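You operate a simulated robot arm through the tools that you are given. There is no shell and no other tool. Be economical: measure what you need, move in short steps, check, and stop when the job is done.

You are at the controls of a simulated robot arm. One attempt, no reset.

Task
Warm the loaf tin: light the oven at 220 and turn it off once READY lights.
Fine: SPARK on to light it, off again once it burns. The door stays shut.

It is judged by the outcome, as a careful person would: the job done as asked, and still so three seconds after it is handed in. It fails if anything else is knocked over, pushed out of place, dropped, spilled or broken.

Robot
A 7-joint arm with a two-finger parallel gripper, fixed in place. Base frame: the origin is at the foot of the arm, x ahead of it, y to its left, z up. Units: mm, degrees, N and s.
With the tool pointing down near the work surface it reaches from about 260 to 540 mm from the base axis. Its first joint turns from -66.0 to 66.0 degrees. Payload 1.57 kg.
Tool frame: the origin (TCP) lies between the finger pads and is the grasp point; the fingertips stand 30 mm ahead of it; z points along the fingers, y is the line along which they close. Largest opening 110 mm; finger width 24, thickness 12; the body of the gripper, 48 by 112 mm, starts 78 mm behind the TCP.
Orientation is told as [roll, pitch, yaw] about the base's x, y, z axes, in that order, counted from this pose: with the fingers straight down and closing along the base's y, the tool's x points along the base's -x, its y along +y and its z along -z.

Tools
- The arm moves only by the tool apply_moves. Its argument "deltas" is a list of rows, each a list of 3 entries, a list of its own where there are three numbers: the shift along the base's x, y, z in mm, then the turn, a rotation vector about the base's x, y, z in rad, then the closure, from 0 (fully open) to 1 (shut). In form: [[[dx, dy, dz], [ax, ay, az], claw], ...]. A call has 1 to 20 rows; each row shifts and turns the commanded pose from where the row before left it. Each row takes 0.2 s and may step no farther than 50 mm and 8.6 degrees from the row before; otherwise, or with a gripper value out of range, the whole call is refused. Where a pose cannot be reached the arm comes as near as it can. A force on the tool above 40 N (or 10 N above the force at the start of the call, whichever is more), or a blocked arm, ends the call early, and 0.2 s more pass. The fingers move at their own pace (about 108 mm/s each) and stop on an object; they squeeze with about 37 N. The grip force told is the motor's: it shows also when the fingers shut on nothing. Time passes only in rows, and 0.2 s behind the last, so rows that do not move let the fingers close. The reply holds the time, the measured pose of the TCP, the force on the tool along the base axes, the opening and the grip force, in the units named above and with some noise.
- Cameras (640 x 400 px; columns grow to the right, rows downward): "scene" is fixed at [156.3, -428.4, 1359]; the picture's right is [0.58, -0.82, 0.00], its down [-0.76, -0.54, -0.36] and it looks along [0.30, 0.21, -0.93] (base axes); focal length 268 px, centre (320, 200). "wrist" rides on the gripper at [-36, 0, -80] in the tool frame; the picture's right is [0.00, -1.00, 0.00], its down [0.97, 0.00, -0.24] and it looks along [0.24, 0.00, 0.97] (tool axes); focal length 218 px, centre (320, 200).
- get_image(camera): a new picture of that camera. The clock stands still meanwhile.
- point_at(camera, pixels): for up to 12 pixels [column, row] of the newest picture of that camera ("zoom" is the newest enlarged one), the place [x, y, z] in the base frame of the surface seen there, good to about 3 mm. The clock stands still meanwhile.
- inspect(camera, box): a new picture of the part [left, top, right, bottom] of that camera's present view, enlarged. The clock stands still meanwhile.
- hand_in(): hands the job in; it is judged then, once.

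Go step by step. Measure first, check grasps and placings, and put right what went wrong. The budget is 80 turns and 34 pictures, counting those below and the enlarged ones. Unless the task says otherwise, let go and move clear before handing in, and close with one line.

The tools are called as name(argument=value, ...) on one line, values as JSON. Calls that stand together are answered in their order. apply_moves: Moves the arm, as the interface text tells. Its arguments: {"type":"object","properties":{"deltas":{"type":"array","items":{"type":"array"}}},"required":["deltas"]} The other tools are called the same way: get_image (camera) takes a picture; point_at (camera, pixels) gives the place of the surface under pixels of a picture; inspect (camera, box) takes an enlarged picture of a part of a camera's view; hand_in () hands the job in.

At the start:

```text
time_s: 0.0
position: [353.8, -117.6, 986.1]
tool_rot: [0.0, -0.1, 0.0]
force: [0.6, -0.4, 0.1]
width: 110.0
finger_force: 0.1
```

scene: 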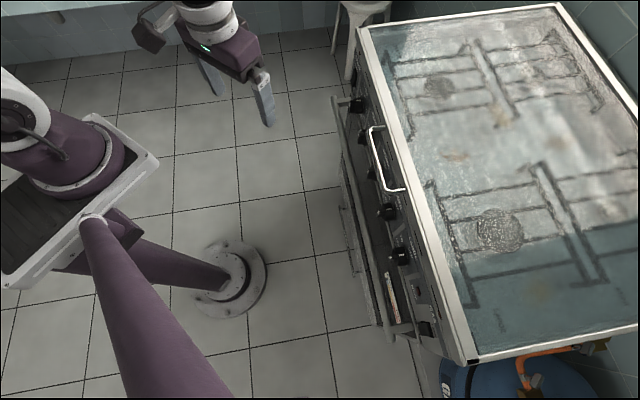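
wrist: 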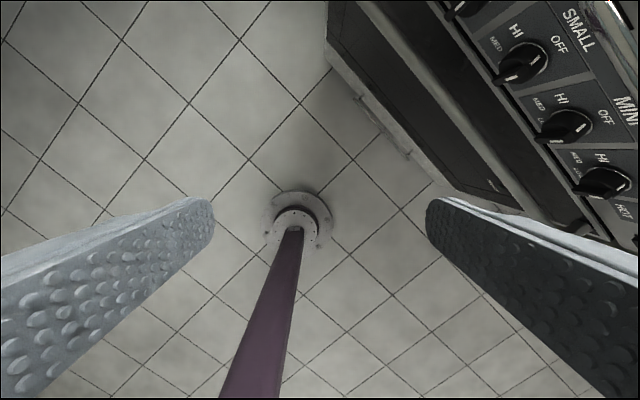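

The stove's front panel runs from about (355,100) to (430,330) in the scene, with a gas bottle at (510,380). I'll enlarge the panel from both cameras.

inspect(camera="scene", box=[320, 80, 480, 180])

inspect(camera="scene", box=[340, 180, 500, 280])

inspect(camera="scene", box=[360, 260, 640, 400])

inspect(camera="wrist", box=[400, 0, 640, 240])

```text
4.00 times, centred on (400, 130) of scene
```

zoom: 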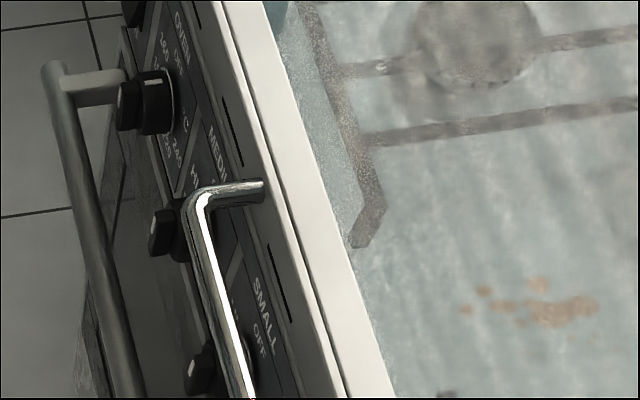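

```text
4.00 times, centred on (420, 230) of scene
```

zoom: 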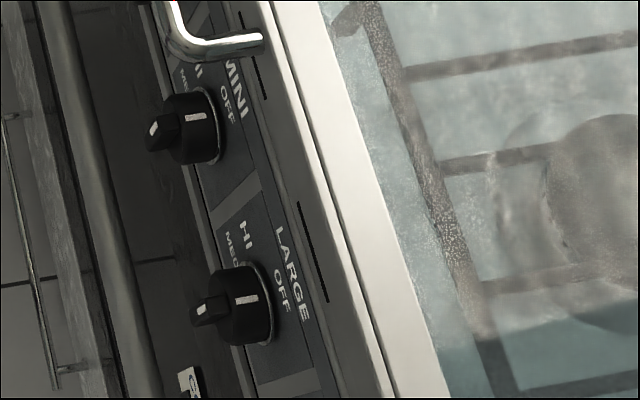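

```text
2.29 times, centred on (500, 330) of scene
```

zoom: 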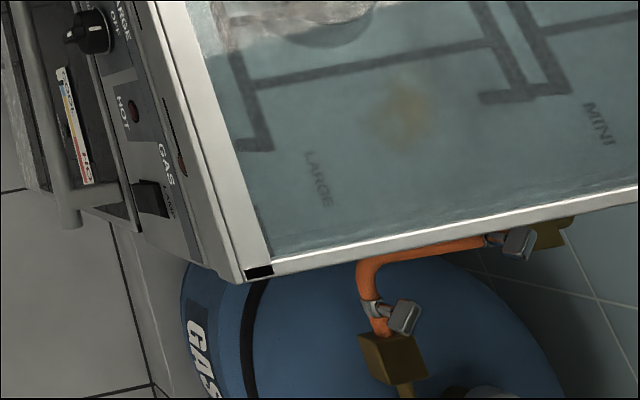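

```text
1.67 times, centred on (520, 120) of wrist
```

zoom: 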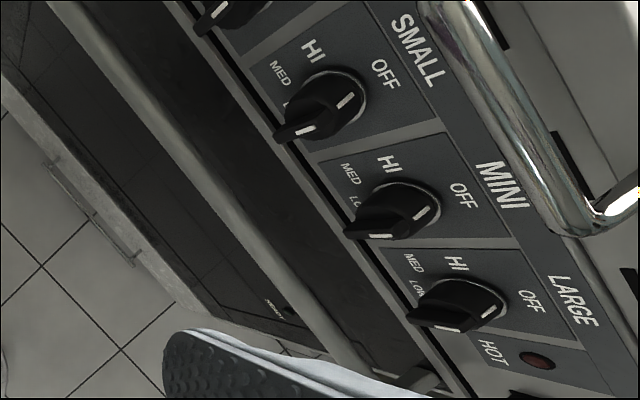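

The panel has an OVEN knob, four burner knobs, a HOT lamp, and a GAS lamp with a rocker; something else sits left of OVEN. I'll measure points on them.

point_at(camera="scene", pixels=[[357, 105], [371, 172], [388, 211], [400, 256], [427, 328], [364, 30], [470, 360], [371, 135], [402, 188], [335, 100], [378, 325], [418, 308]])

inspect(camera="scene", box=[325, 30, 425, 130])

inspect(camera="scene", box=[375, 265, 475, 365])

```text
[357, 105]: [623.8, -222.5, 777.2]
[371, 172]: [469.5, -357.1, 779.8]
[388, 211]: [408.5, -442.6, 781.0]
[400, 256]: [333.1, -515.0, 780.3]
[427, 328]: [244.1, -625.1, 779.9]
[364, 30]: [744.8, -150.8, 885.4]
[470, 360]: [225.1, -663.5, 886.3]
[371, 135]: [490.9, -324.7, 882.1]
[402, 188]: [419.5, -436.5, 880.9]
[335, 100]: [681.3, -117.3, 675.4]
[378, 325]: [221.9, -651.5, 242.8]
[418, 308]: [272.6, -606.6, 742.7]
```

```text
4.00 times, centred on (375, 80) of scene
```

zoom: 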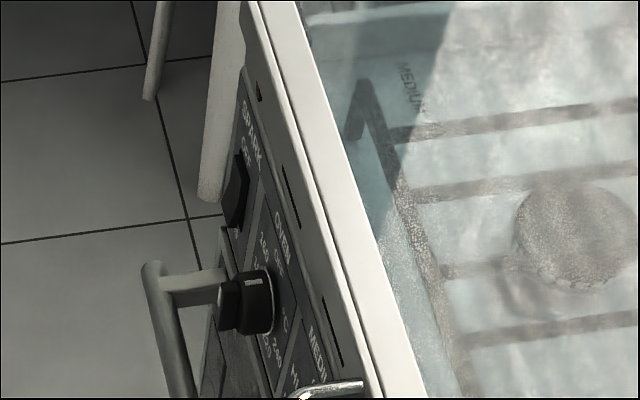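

```text
4.00 times, centred on (425, 315) of scene
```

zoom: 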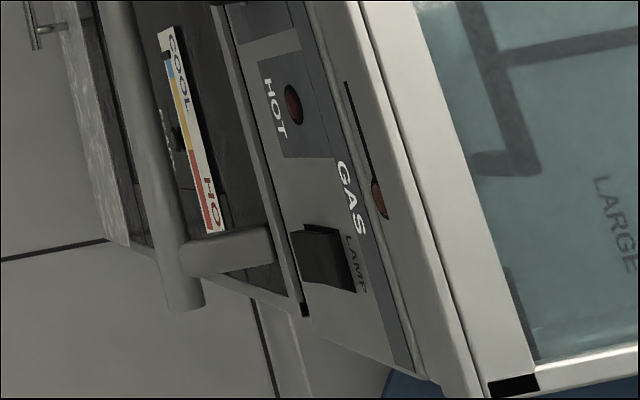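

OVEN knob is near (624,-222,777), with SPARK left of it at scene (383,78); the panel faces (-0.70,0.71). I'll turn the tool to face the panel horizontally.

apply_moves(deltas=[[[0, 0, 0], [0, -0.1428, 0], 0], [[0, 0, 0], [0, -0.1428, 0], 0], [[0, 0, 0], [0, -0.1428, 0], 0], [[0, 0, 0], [0, -0.1428, 0], 0], [[0, 0, 0], [0, -0.1428, 0], 0], [[0, 0, 0], [0, -0.1428, 0], 0], [[0, 0, 0], [0, -0.1428, 0], 0], [[0, 0, 0], [0, -0.1428, 0], 0], [[0, 0, 0], [0, -0.1428, 0], 0], [[0, 0, 0], [0, -0.1428, 0], 0], [[0, 0, 0], [0, -0.1428, 0], 0], [[0, 0, -20], [0, 0, -0.1314], 0], [[0, 0, -20], [0, 0, -0.1314], 0], [[0, 0, -20], [0, 0, -0.1314], 0], [[0, 0, -20], [0, 0, -0.1314], 0], [[0, 0, -20], [0, 0, -0.1314], 0], [[0, 0, -20], [0, 0, -0.1314], 0]])

get_image(camera="wrist")

```text
time_s: 3.6
position: [359.1, -128.8, 895.0]
tool_rot: [0.2, -22.5, -45.3]
force: [-0.3, 0.7, -0.3]
width: 110.1
finger_force: 0.1
out of reach, approached as far as the arm can: row 3, 4, 5, 6, 7, 8, 9, 10, 11, 13, 14, 15
```

```text
25 pictures are left
```

wrist: 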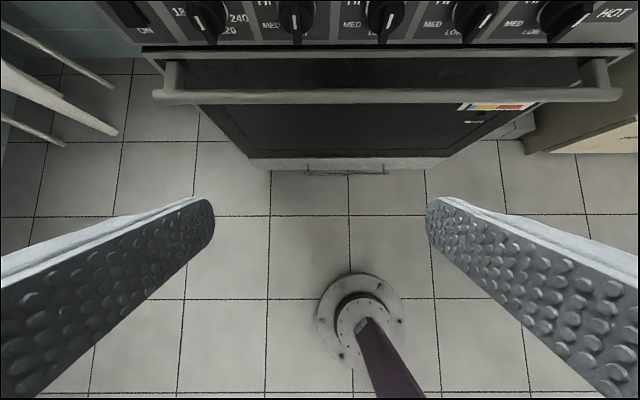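

Only 22° of pitch was reached; the arm is too folded near the base. I'll pitch on while moving outward toward the panel, still ~100 mm clear of the handles.

apply_moves(deltas=[[[14, -14, 0], [0, 0, 0], 0], [[14, -14, 0], [0, 0, 0], 0], [[14, -14, 0], [0, 0, 0], 0], [[7, -7, -5], [-0.0995, -0.0984, 0], 0], [[7, -7, -5], [-0.0995, -0.0984, 0], 0], [[0, 0, -5], [-0.0995, -0.0984, 0], 0], [[0, 0, -5], [-0.0995, -0.0984, 0], 0], [[0, 0, -5], [-0.0995, -0.0984, 0], 0], [[0, 0, 0], [-0.0995, -0.0984, 0], 0]])

get_image(camera="wrist")

```text
time_s: 5.6
position: [422.2, -189.6, 870.0]
tool_rot: [-0.1, -70.7, -44.7]
force: [-0.3, 0.7, -0.5]
width: 110.1
finger_force: 0.0
out of reach, approached as far as the arm can: row 7
```

```text
24 pictures are left
```

wrist: 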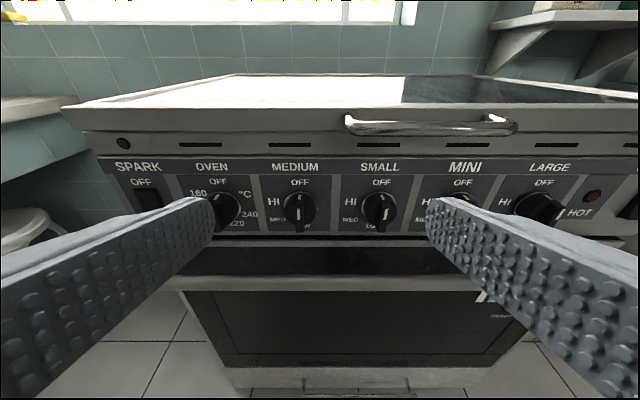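

Now the panel is in clear view: a lamp at (123,143), SPARK at (140,195), OVEN at (222,208). I'll enlarge the left half and the right end.

inspect(camera="wrist", box=[90, 120, 270, 240])

inspect(camera="wrist", box=[500, 120, 640, 240])

inspect(camera="scene", box=[490, 330, 610, 400])

```text
3.33 times, centred on (180, 180) of wrist
```

zoom: 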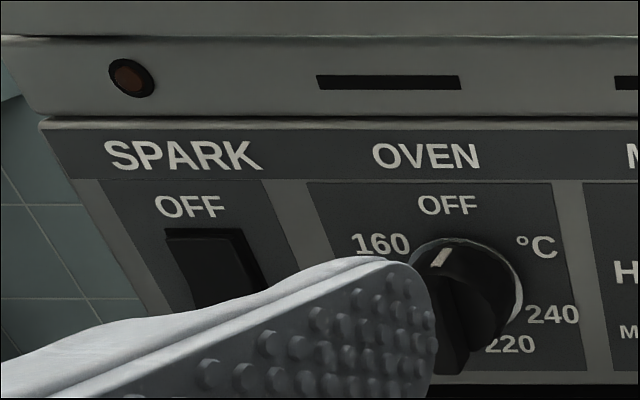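

```text
3.33 times, centred on (570, 180) of wrist
```

zoom: 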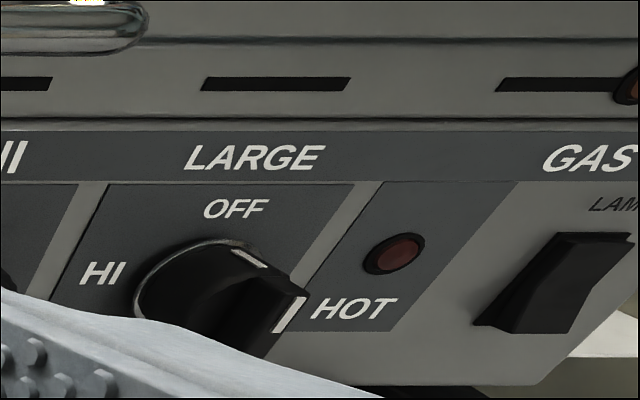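

```text
5.33 times, centred on (550, 365) of scene
```

zoom: 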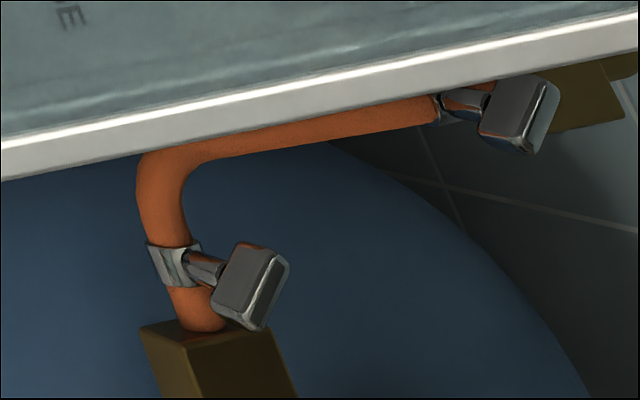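

Two clamps on the hose, no valves. SPARK is a rocker (OFF at top, ON at bottom), OVEN dial runs counter-clockwise OFF→160→…→220→240. I'll level the tool and shift left in front of OVEN/SPARK.

apply_moves(deltas=[[[17, 17, -5], [-0.08, -0.079, 0], 0], [[17, 17, -5], [-0.08, -0.079, 0], 0], [[17, 17, -5], [-0.079, -0.079, 0], 0], [[17, 17, -5], [0, 0, -0.01], 0], [[17, 17, -5], [0, 0, 0], 0], [[10, 10, -5], [0, 0, 0], 0], [[10, 10, -5], [0, 0, 0], 0], [[0, 0, 0], [0, 0, 0], 0]])

get_image(camera="wrist")

```text
time_s: 7.4
position: [527.8, -84.6, 836.6]
tool_rot: [-27.5, -89.7, -17.9]
force: [0.3, -1.2, -0.1]
width: 110.1
finger_force: 0.2
```

```text
20 pictures are left
```

wrist: 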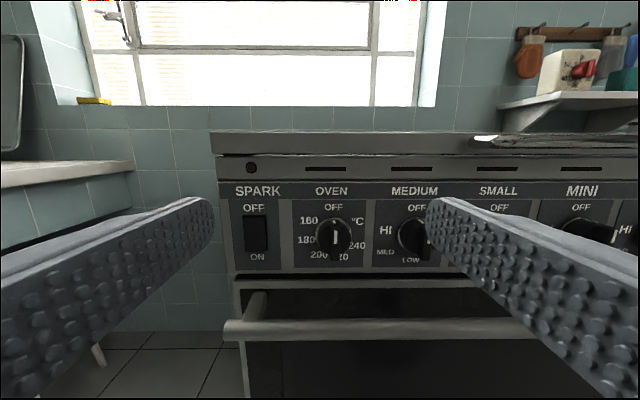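

Frontal view now: SPARK rocker (255,232), OVEN knob (333,237). Measuring these and the panel, with an enlargement.

inspect(camera="wrist", box=[210, 150, 390, 270])

point_at(camera="zoom", pixels=[[160, 270], [160, 320], [440, 255], [440, 310], [380, 310], [500, 310], [230, 220], [230, 380], [560, 220], [560, 390], [145, 60], [410, 60]])

```text
3.33 times, centred on (300, 210) of wrist
```

zoom: 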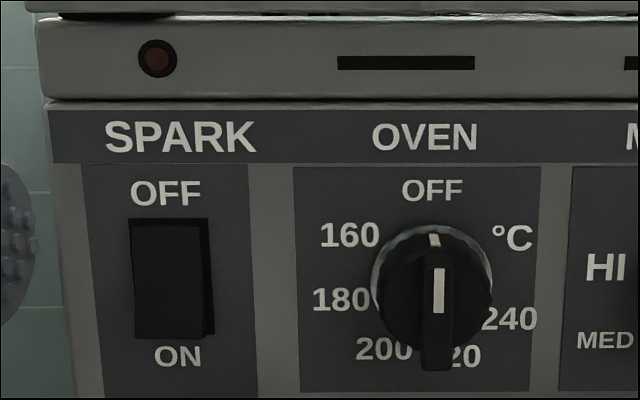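

```text
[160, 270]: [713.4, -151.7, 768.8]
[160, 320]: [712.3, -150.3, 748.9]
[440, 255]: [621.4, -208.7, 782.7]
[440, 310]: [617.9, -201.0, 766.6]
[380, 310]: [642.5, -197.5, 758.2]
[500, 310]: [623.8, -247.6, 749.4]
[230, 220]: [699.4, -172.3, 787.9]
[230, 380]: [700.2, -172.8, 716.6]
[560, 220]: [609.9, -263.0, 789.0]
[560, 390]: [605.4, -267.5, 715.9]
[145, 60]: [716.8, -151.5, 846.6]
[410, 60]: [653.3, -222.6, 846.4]
```

OVEN knob centre is about t=295 along the panel, z≈763, bar front 38 mm off the panel; 220 sits ~195° counter-clockwise from OFF. SPARK lower half is near (712,-150,743). I'll close the fingers, move in front of it, and check the door sticker for READY.

apply_moves(deltas=[[[22, -3, -16], [0, 0, 0], 1], [[22, -3, -16], [0, 0, 0], 1], [[22, -3, -16], [0, 0, 0], 1], [[22, -3, -15], [0, 0, 0], 1], [[22, -3, -15], [0, 0, 0], 1], [[24, -2, -16], [0, 0, 0], 1], [[0, 0, 0], [0, 0, 0], 1]])

get_image(camera="wrist")

inspect(camera="scene", box=[380, 262, 444, 302])

```text
time_s: 9.0
position: [661.0, -101.8, 742.1]
tool_rot: [-32.8, -89.9, -12.8]
force: [0.4, 0.0, 0.2]
width: 0.2
finger_force: 21.1
```

```text
18 pictures are left
```

wrist: 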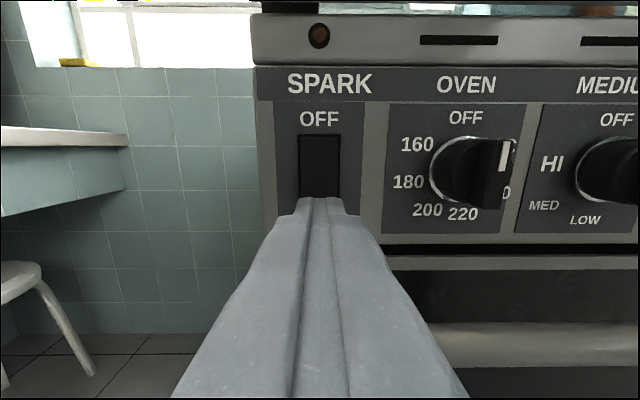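

```text
10.00 times, centred on (412, 282) of scene
```

zoom: 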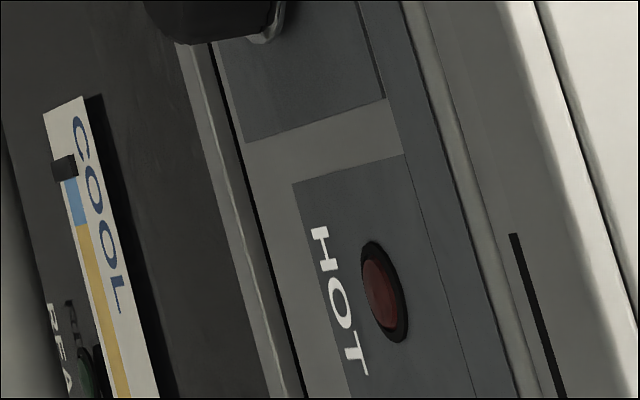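

READY is the green lamp beside the COOL/HOT gauge (scene ~(388,299)). The fingers line up with the rocker's lower half at (320,205); I'll push in gently.

apply_moves(deltas=[[[12, -12, 0], [0, 0, 0], 1], [[12, -12, 0], [0, 0, 0], 1], [[3, -3, 0], [0, 0, 0], 1], [[3, -3, 0], [0, 0, 0], 1], [[2, -2, 0], [0, 0, 0], 1], [[2, -2, 0], [0, 0, 0], 1]])

get_image(camera="wrist")

```text
time_s: 10.2
position: [691.0, -130.6, 739.9]
tool_rot: [-28.9, -89.7, -16.9]
force: [-7.5, 8.2, 2.2]
width: 0.1
finger_force: 21.8
stopped in row 5: the force on the tool passed its limit (the readings are from after the stop); the commanded pose is now the measured one
```

```text
16 pictures are left
```

wrist: 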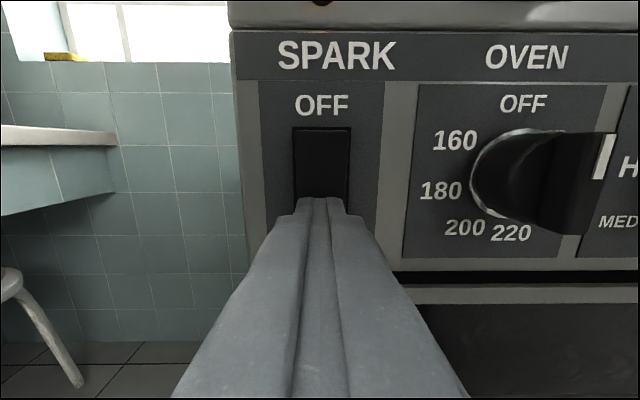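

Contact with force stopped me at tip n≈-611. I'll back off and look whether the rocker flipped.

apply_moves(deltas=[[[-12, 12, 0], [0, 0, 0], 1], [[-18, 18, 0], [0, 0, 0], 1], [[-20, 20, -10], [0, 0, 0], 1]])

inspect(camera="wrist", box=[250, 20, 410, 220])

```text
time_s: 11.0
position: [640.3, -79.9, 729.6]
tool_rot: [-30.9, -89.7, -14.6]
force: [-0.5, 0.1, -0.6]
width: 0.0
finger_force: 21.6
```

```text
2.00 times, centred on (330, 120) of wrist
```

zoom: 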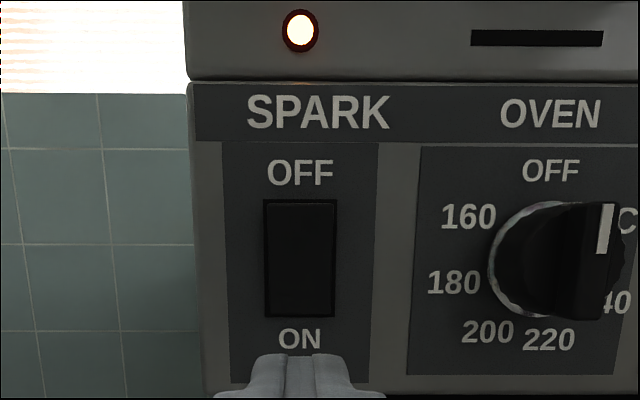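

The SPARK lamp lights at (300,30), so SPARK is on. Now I move in front of the OVEN knob (t=295, z≈762) with fingers partly open.

apply_moves(deltas=[[[-12, -16, 7], [0, 0, 0], 0.6], [[-12, -16, 7], [0, 0, 0], 0.6], [[-12, -17, 6], [0, 0, 0], 0.6], [[-12, -17, 6], [0, 0, 0], 0.6], [[-12.5, -16.7, 6], [0, 0, 0], 0.6], [[0, 0, 0], [0, 0, 0], 0.6]])

get_image(camera="wrist")

```text
time_s: 12.4
position: [580.8, -162.7, 761.7]
tool_rot: [-31.2, -89.8, -14.5]
force: [0.2, 0.2, -0.4]
width: 43.8
finger_force: 0.1
```

```text
14 pictures are left
```

wrist: 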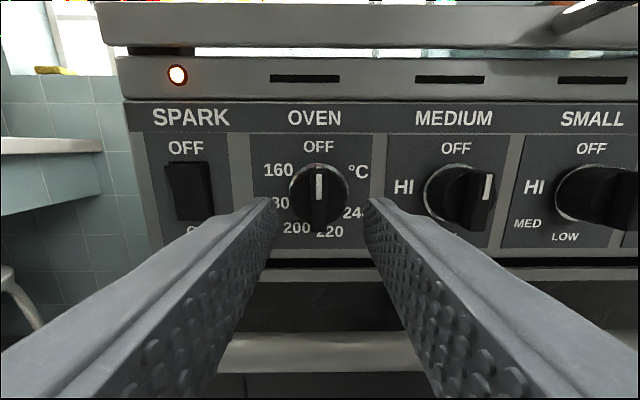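

The bar (319,200) is centred between the fingertips. Advance ~33 mm so the tips flank the bar, then close.

apply_moves(deltas=[[[8, -8, 0], [0, 0, 0], 0.6], [[8, -8, 0], [0, 0, 0], 0.6], [[4, -4, 0], [0, 0, 0], 0.6], [[3.4, -3.4, 0], [0, 0, 0], 0.6], [[0, 0, 0], [0, 0, 0], 1], [[0, 0, 0], [0, 0, 0], 1]])

```text
time_s: 13.8
position: [604.1, -186.4, 762.0]
tool_rot: [-28.5, -89.7, -17.2]
force: [4.6, 1.5, -2.0]
width: 10.5
finger_force: 28.7
```

Gripped the bar at 10.5 mm. Test a counter-clockwise turn (+24°) about the outward normal.

apply_moves(deltas=[[[0, 0, 0], [-0.1003, 0.1003, 0], 1], [[0, 0, 0], [-0.1003, 0.1003, 0], 1], [[0, 0, 0], [-0.1003, 0.1003, 0], 1]])

inspect(camera="wrist", box=[220, 60, 420, 240])

```text
time_s: 14.6
position: [604.7, -186.6, 763.3]
tool_rot: [-90.5, -65.5, 44.8]
force: [5.5, 5.7, 3.5]
width: 19.2
finger_force: 32.8
```

```text
2.22 times, centred on (320, 150) of wrist
```

zoom: 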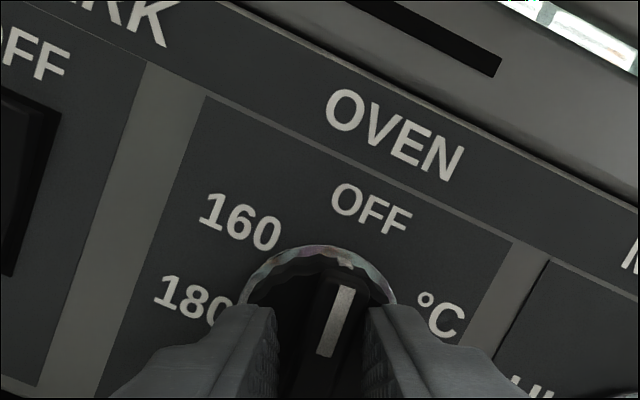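

The tick still points at OFF and the fingers were wedged to 19 mm: the knob did not turn, so it likely needs pushing in. Rotate back and press in gently.

apply_moves(deltas=[[[0, 0, 0], [0.1003, -0.1003, 0], 1], [[0, 0, 0], [0.1003, -0.1003, 0], 1], [[0, 0, 0], [0.1003, -0.1003, 0], 1], [[0, 0, 0], [0, 0, 0], 1], [[1.5, -1.5, 0], [0, 0, 0], 1], [[1.5, -1.5, 0], [0, 0, 0], 1], [[1.5, -1.5, 0], [0, 0, 0], 1]])

```text
time_s: 16.2
position: [606.2, -189.8, 762.4]
tool_rot: [-25.0, -89.6, -20.7]
force: [-5.1, 24.3, -7.8]
width: 10.4
finger_force: 28.8
```

Push is ~21 N along the normal with ~14 N sideways (+t). I'll relieve the sideways load slightly, push a little more and test the turn.

apply_moves(deltas=[[[1.0, 1.0, 0], [0, 0, 0], 1], [[0.7, -0.7, 0], [0, 0, 0], 1], [[0, 0, 0], [-0.06, 0.06, 0], 1], [[0, 0, 0], [-0.06, 0.06, 0], 1], [[0, 0, 0], [-0.06, 0.06, 0], 1]])

```text
time_s: 17.4
position: [609.0, -190.9, 762.8]
tool_rot: [-89.7, -75.2, 43.9]
force: [-8.2, 11.5, -8.7]
width: 10.3
finger_force: 28.2
```

Width stays at 10.3 mm, so the knob is turning now. Continue to about 98°.

apply_moves(deltas=[[[0, 0, 0], [-0.093, 0.093, 0], 1], [[0, 0, 0], [-0.093, 0.093, 0], 1], [[0, 0, 0], [-0.093, 0.093, 0], 1], [[0, 0, 0], [-0.093, 0.093, 0], 1], [[0, 0, 0], [-0.093, 0.093, 0], 1], [[0, 0, 0], [-0.093, 0.093, 0], 1]])

inspect(camera="wrist", box=[220, 60, 420, 240])

```text
time_s: 18.8
position: [611.2, -190.4, 762.6]
tool_rot: [-90.4, -29.9, 44.8]
force: [-9.5, 9.2, -12.3]
width: 10.5
finger_force: 28.9
```

```text
2.22 times, centred on (320, 150) of wrist
```

zoom: 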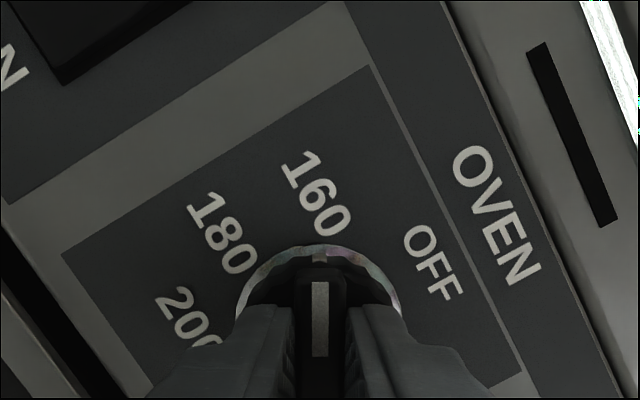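

The tick now points at 160 and the knob follows. Continue turning 40°.

apply_moves(deltas=[[[0, 0, 0], [-0.099, 0.099, 0], 1], [[0, 0, 0], [-0.099, 0.099, 0], 1], [[0, 0, 0], [-0.099, 0.099, 0], 1], [[0, 0, 0], [-0.099, 0.099, 0], 1], [[0, 0, 0], [-0.099, 0.099, 0], 1]])

```text
time_s: 20.0
position: [609.2, -191.8, 762.0]
tool_rot: [-90.4, 10.2, 44.9]
force: [-3.3, 4.6, -23.2]
width: 10.2
finger_force: 28.3
```

At 100° with no limit yet; sideways force -23 N in z, so I'll ease down 1.5 mm while turning on.

apply_moves(deltas=[[[0, 0, -1], [-0.09, 0.09, 0], 1], [[0, 0, -0.5], [-0.099, 0.099, 0], 1], [[0, 0, 0], [-0.099, 0.099, 0], 1], [[0, 0, 0], [-0.099, 0.099, 0], 1]])

```text
time_s: 21.0
position: [610.5, -191.2, 762.1]
tool_rot: [-91.1, 41.5, 44.7]
force: [-14.5, 5.3, -7.5]
width: 10.2
finger_force: 28.2
```

Reached ~131°, still following well. Continue carefully toward 195° (64° more).

apply_moves(deltas=[[[0, 0, 0], [-0.099, 0.099, 0], 1], [[0, 0, 0], [-0.099, 0.099, 0], 1], [[0, 0, 0], [-0.099, 0.099, 0], 1], [[0, 0, 0], [-0.099, 0.099, 0], 1]])

```text
time_s: 22.0
position: [608.7, -192.3, 761.1]
tool_rot: [-91.2, 73.7, 44.2]
force: [-22.3, -2.2, -8.6]
width: 10.5
finger_force: 28.3
```

At ~163.5°. Relieve -t load a little and turn the remaining ~31°.

apply_moves(deltas=[[[-0.7, -0.7, 0], [-0.0972, 0.0972, 0], 1], [[0, 0, 0], [-0.0972, 0.0972, 0], 1], [[0, 0, 0], [-0.0972, 0.0972, 0], 1], [[0, 0, 0], [-0.0972, 0.0972, 0], 1], [[0, 0, 0], [0, 0, 0], 1]])

get_image(camera="wrist")

get_image(camera="scene")

```text
time_s: 23.2
position: [608.8, -192.1, 761.7]
tool_rot: [93.1, 86.8, -131.1]
force: [-12.3, -7.7, -5.3]
width: 10.6
finger_force: 28.6
out of reach, approached as far as the arm can: row 3, 4
```

```text
11 pictures are left
```

wrist: 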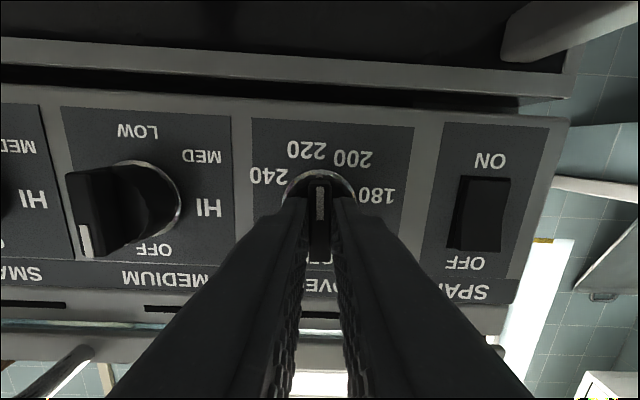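

```text
10 pictures are left
```

scene: 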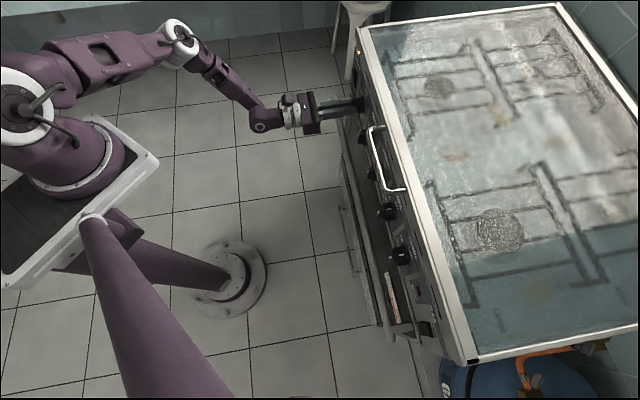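

The wrist hit its limit near 183°, tick between 200 and 220. I'll release, back off, roll back 180° and regrip for the last ~12°.

apply_moves(deltas=[[[0, 0, 0], [0, 0, 0], 0.6], [[0, 0, 0], [0, 0, 0], 0.6], [[-10, 10, 0], [0, 0, 0], 0.6], [[-14, 14, 0], [0, 0, 0], 0.6], [[0, 0, 0], [0.105, -0.105, 0], 0.6], [[0, 0, 0], [0.105, -0.105, 0], 0.6], [[0, 0, 0], [0.105, -0.105, 0], 0.6], [[0, 0, 0], [0.105, -0.105, 0], 0.6], [[0, 0, 0], [0.105, -0.105, 0], 0.6], [[0, 0, 0], [0.105, -0.105, 0], 0.6], [[0, 0, 0], [0.105, -0.105, 0], 0.6], [[0, 0, 0], [0.105, -0.105, 0], 0.6], [[0, 0, 0], [0.105, -0.105, 0], 0.6], [[0, 0, 0], [0.105, -0.105, 0], 0.6], [[0, 0, 0], [0.105, -0.105, 0], 0.6], [[0, 0, 0], [0.105, -0.105, 0], 0.6], [[0, 0, 0], [0.105, -0.105, 0], 0.6], [[0, 0, 0], [0.105, -0.105, 0], 0.6], [[0, 0, 0], [0.105, -0.105, 0], 0.6], [[0, 0, 0], [0.105, -0.105, 0], 0.6]])

```text
time_s: 27.4
position: [586.2, -167.7, 761.6]
tool_rot: [-90.5, -43.2, 44.7]
force: [-0.2, -0.5, 0.6]
width: 44.1
finger_force: 0.0
```

Roll now 46.8° (the knob is at ~183°). Roll another 43.8° back and view the knob.

apply_moves(deltas=[[[0, 0, 0], [0.0901, -0.0901, 0], 0.6], [[0, 0, 0], [0.0901, -0.0901, 0], 0.6], [[0, 0, 0], [0.0901, -0.0901, 0], 0.6], [[0, 0, 0], [0.0901, -0.0901, 0], 0.6], [[0, 0, 0], [0.0901, -0.0901, 0], 0.6], [[0, 0, 0], [0.0901, -0.0901, 0], 0.6]])

inspect(camera="wrist", box=[150, 40, 470, 240])

```text
time_s: 28.8
position: [585.8, -168.4, 760.5]
tool_rot: [-87.1, -87.0, 41.5]
force: [0.3, 0.5, 0.3]
width: 43.9
finger_force: 0.1
```

```text
2.00 times, centred on (310, 140) of wrist
```

zoom: 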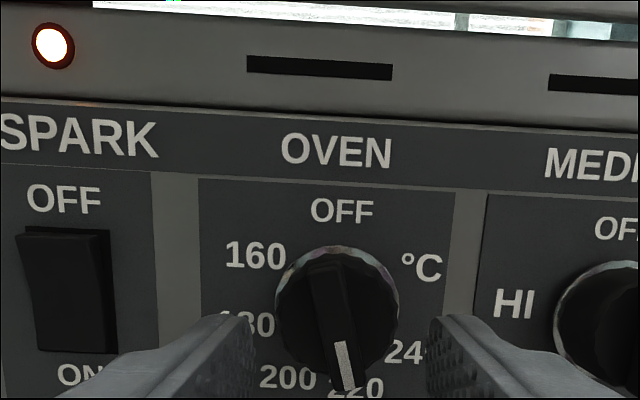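

The bar (325,265)-(347,390) now appears close to 220 already (~190°). I'll set the tool to 15° roll (=195°), advance, and close so it aligns the knob on 220.

apply_moves(deltas=[[[0, 0, 0.5], [-0.0743, 0.0743, 0], 0.6], [[0, 0, 0.5], [-0.0743, 0.0743, 0], 0.6], [[8, -8, 0], [0, 0, 0], 0.6], [[8, -8, 0], [0, 0, 0], 0.6], [[4, -4, 0], [0, 0, 0], 0.6], [[0, 0, 0], [0, 0, 0], 1], [[0, 0, 0], [0, 0, 0], 1], [[0, 0, 0], [0, 0, 0], 1]])

```text
time_s: 30.6
position: [605.7, -188.4, 763.1]
tool_rot: [-89.8, -74.8, 44.3]
force: [5.0, 2.2, -4.3]
width: 10.5
finger_force: 28.3
```

Aligned at 15.2° roll with 10.5 mm width: the knob is at ~195° = 220. Release, back off, square up and look.

apply_moves(deltas=[[[0, 0, 0], [0, 0, 0], 0.6], [[0, 0, 0], [0, 0, 0], 0.6], [[-10, 10, 0], [0, 0, 0], 0.6], [[-14, 14, 0], [0, 0, 0], 0.6], [[-14, 14, 0], [0.094, -0.094, 0], 0.6], [[-14, 14, 0], [0.094, -0.094, 0], 0]])

get_image(camera="wrist")

```text
time_s: 32.0
position: [553.3, -136.1, 762.0]
tool_rot: [35.1, -89.8, -80.7]
force: [1.2, -0.1, -0.2]
width: 109.8
finger_force: 0.1
```

```text
8 pictures are left
```

wrist: 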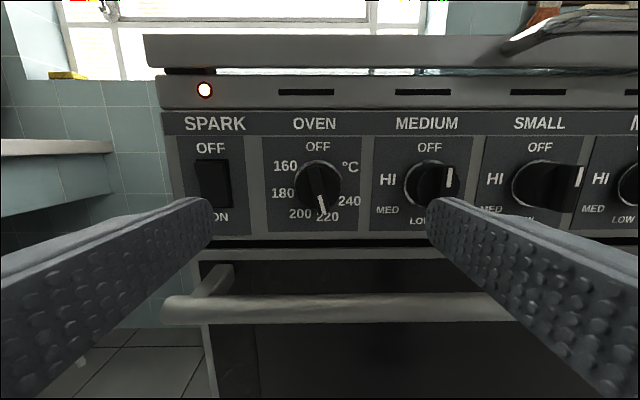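

The tick points to 220 at (325,215) and SPARK still lit. I'll check the gauge and READY lamp for evidence that it burns.

inspect(camera="scene", box=[372, 262, 436, 326])

```text
6.25 times, centred on (404, 294) of scene
```

zoom: 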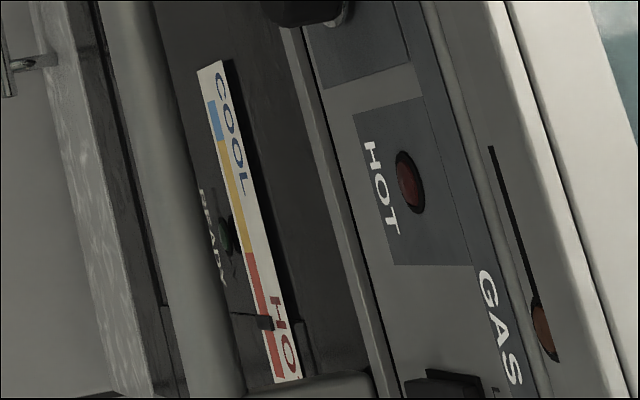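

The gauge pointer has moved from COOL well into the red (265,322), so it burns; READY is still dark. Turn SPARK off now: press the rocker's upper half.

apply_moves(deltas=[[[22, 7, 3], [0, 0, 0], 1], [[22, 7, 3], [0, 0, 0], 1], [[22, 7, 4], [0, 0, 0], 1], [[22, 7, 4], [0, 0, 0], 1], [[20.7, 6, 3], [0, 0, 0], 1], [[0, 0, 0], [0, 0, 0], 1], [[12, -12, 0], [0, 0, 0], 1], [[12, -12, 0], [0, 0, 0], 1], [[3, -3, 0], [0, 0, 0], 1], [[3, -3, 0], [0, 0, 0], 1], [[2, -2, 0], [0, 0, 0], 1], [[2, -2, 0], [0, 0, 0], 1]])

```text
time_s: 34.2
position: [690.9, -129.7, 778.1]
tool_rot: [42.0, -89.9, -87.8]
force: [-15.0, 10.7, 8.3]
width: 0.0
finger_force: 20.8
stopped in row 11: the force on the tool passed its limit (the readings are from after the stop); the commanded pose is now the measured one
```

Contact as before; back off toward the OVEN knob pre-grasp and check the lamps.

apply_moves(deltas=[[[-12, 12, 0], [0, 0, 0], 1], [[-18, 18, 0], [0, 0, 0], 1], [[-20, -5, -3], [0, 0, 0], 0.6], [[-20, -16, -3], [0, 0, 0], 0.6], [[-20, -20, -5], [0, 0, 0], 0.6], [[-20, -21, -5], [0, 0, 0], 0.6]])

get_image(camera="wrist")

inspect(camera="scene", box=[372, 262, 436, 326])

```text
time_s: 35.6
position: [582.1, -163.6, 760.8]
tool_rot: [17.4, -89.7, -63.2]
force: [0.7, 0.2, 0.0]
width: 43.9
finger_force: 0.0
```

```text
6 pictures are left
```

wrist: 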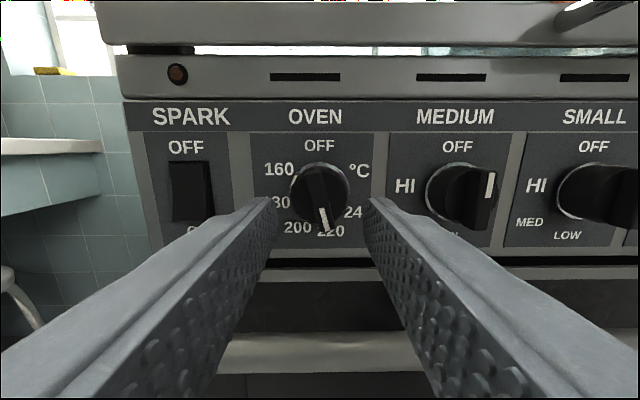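

```text
6.25 times, centred on (404, 294) of scene
```

zoom: 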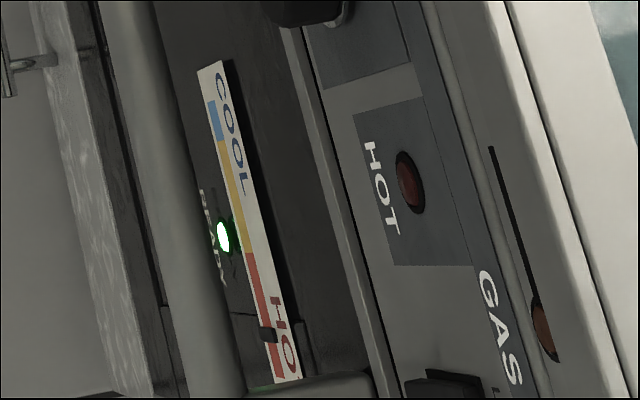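

READY is lit (zoom (223,237)) and SPARK is off. Now turn OVEN off: roll to 15°, grip the bar, and turn clockwise.

apply_moves(deltas=[[[0, 0, 0.5], [-0.0943, 0.0943, 0], 0.6], [[0, 0, 0.5], [-0.0943, 0.0943, 0], 0.6], [[8, -8, 0], [0, 0, 0], 0.6], [[8, -8, 0], [0, 0, 0], 0.6], [[8, -8.5, 0], [0, 0, 0], 0.6], [[0, 0, 0], [0, 0, 0], 1], [[0, 0, 0], [0, 0, 0], 1], [[1.5, -1.5, 0], [0, 0, 0], 1], [[1.5, -1.5, 0], [0, 0, 0], 1], [[0, 0, 0], [0.08, -0.08, 0], 1], [[0, 0, 0], [0.08, -0.08, 0], 1], [[0, 0, 0], [0.08, -0.08, 0], 1]])

```text
time_s: 38.2
position: [606.6, -188.9, 763.1]
tool_rot: [86.3, -85.7, -132.3]
force: [-10.7, -6.6, 1.6]
width: 10.4
finger_force: 28.3
```

Turning with a 10.4 mm grip (roll -4°). Continue clockwise.

apply_moves(deltas=[[[-0.5, -0.5, 0], [0.099, -0.099, 0], 1], [[0, 0, 0], [0.099, -0.099, 0], 1], [[0, 0, 0], [0.099, -0.099, 0], 1], [[0, 0, 0], [0.099, -0.099, 0], 1], [[0, 0, 0], [0.099, -0.099, 0], 1], [[0, 0, 0], [0.099, -0.099, 0], 1], [[0, 0, 0], [0.099, -0.099, 0], 1]])

```text
time_s: 39.9
position: [607.0, -190.7, 763.0]
tool_rot: [89.0, -29.4, -135.0]
force: [-16.9, -13.4, -1.6]
width: 10.1
finger_force: 28.1
```

Roll -60.6°, still following; ease the -t load and continue.

apply_moves(deltas=[[[-1, -1, 0], [0.099, -0.099, 0], 1], [[0, 0, 0], [0.099, -0.099, 0], 1], [[0, 0, 0], [0.099, -0.099, 0], 1], [[0, 0, 0], [0.099, -0.099, 0], 1], [[0, 0, 0], [0.099, -0.099, 0], 1], [[0, 0, 0], [0.099, -0.099, 0], 1], [[0, 0, 0], [0.099, -0.099, 0], 1]])

```text
time_s: 41.5
position: [606.6, -190.8, 762.0]
tool_rot: [89.1, 26.6, -135.0]
force: [-9.1, -5.2, -23.9]
width: 10.6
finger_force: 28.0
```

Roll -117°; ease down 1 mm and continue 40°.

apply_moves(deltas=[[[0, 0, -1.2], [0.0979, -0.0979, 0], 1], [[0, 0, 0], [0.0979, -0.0979, 0], 1], [[0, 0, 0], [0.0979, -0.0979, 0], 1], [[0, 0, 0], [0.0979, -0.0979, 0], 1], [[0, 0, 0], [0.0979, -0.0979, 0], 1]])

```text
time_s: 42.6
position: [606.7, -190.1, 762.4]
tool_rot: [89.4, 66.4, -134.6]
force: [-0.5, 3.7, -20.7]
width: 10.6
finger_force: 28.2
```

Roll -156°. Finish the last ~24°.

apply_moves(deltas=[[[0, 0, -0.7], [0.0979, -0.0979, 0], 1], [[0, 0, 0], [0.0979, -0.0979, 0], 1], [[0, 0, 0], [0.0979, -0.0979, 0], 1], [[0, 0, 0], [0, 0, 0], 1]])

inspect(camera="wrist", box=[160, 100, 480, 300])

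```text
time_s: 43.6
position: [607.3, -190.4, 761.8]
tool_rot: [-164.9, 89.8, -29.2]
force: [8.9, 11.2, -8.8]
width: 10.7
finger_force: 28.5
```

```text
2.00 times, centred on (320, 200) of wrist
```

zoom: 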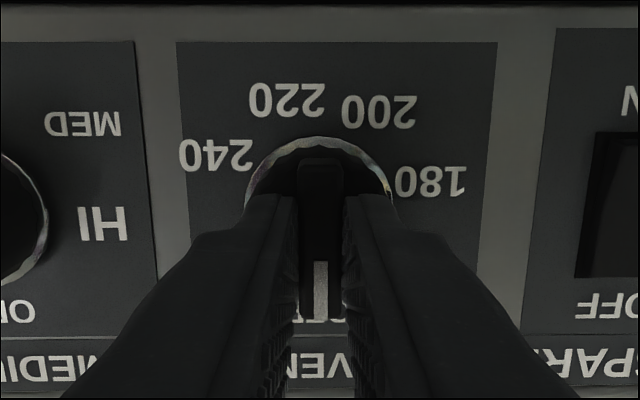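

The tick points at OFF (320,290, inverted view). Release and back away, then check from the scene and wrist.

apply_moves(deltas=[[[0, 0, 0], [0, 0, 0], 0.6], [[0, 0, 0], [0, 0, 0], 0.6], [[-10, 10, 0], [0, 0, 0], 0.6], [[-14, 14, 0], [0, 0, 0], 0.6], [[-14, 14, 0], [0, 0, 0], 0.6], [[-20, 20, 0], [0, 0, 0], 0.6], [[-20, 20, 0], [0, 0, 0], 0], [[0, 0, 0], [0, 0, 0], 0]])

inspect(camera="wrist", box=[200, 120, 440, 270])

inspect(camera="scene", box=[372, 262, 436, 326])

```text
time_s: 45.5
position: [531.3, -112.2, 760.4]
tool_rot: [136.0, 89.8, -88.3]
force: [-0.2, -0.2, -0.2]
width: 110.1
finger_force: 0.1
out of reach, approached as far as the arm can: row 7
```

```text
2.67 times, centred on (320, 195) of wrist
```

zoom: 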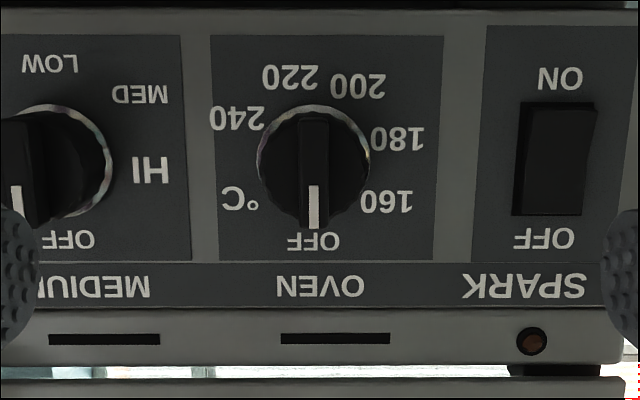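

```text
6.25 times, centred on (404, 294) of scene
```

zoom: 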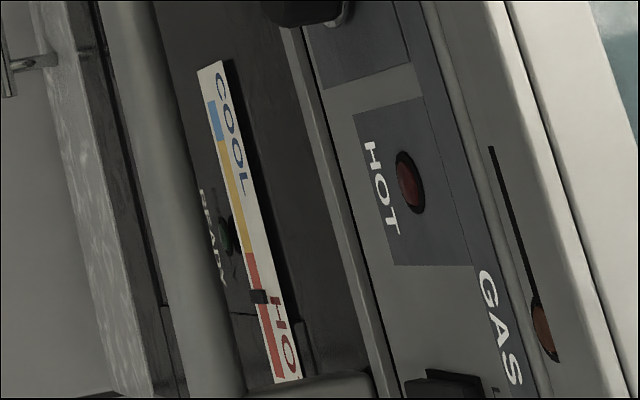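

The OVEN tick is at OFF, the SPARK lamp is dark, and the gauge pointer is falling with READY out, so the oven is off and the arm is clear. Handing in.

hand_in()

```text
The job is handed in.
```

The oven was lit at 220 with SPARK, SPARK was switched off once it burned, and the oven was turned off after READY lit; the door stayed shut throughout.
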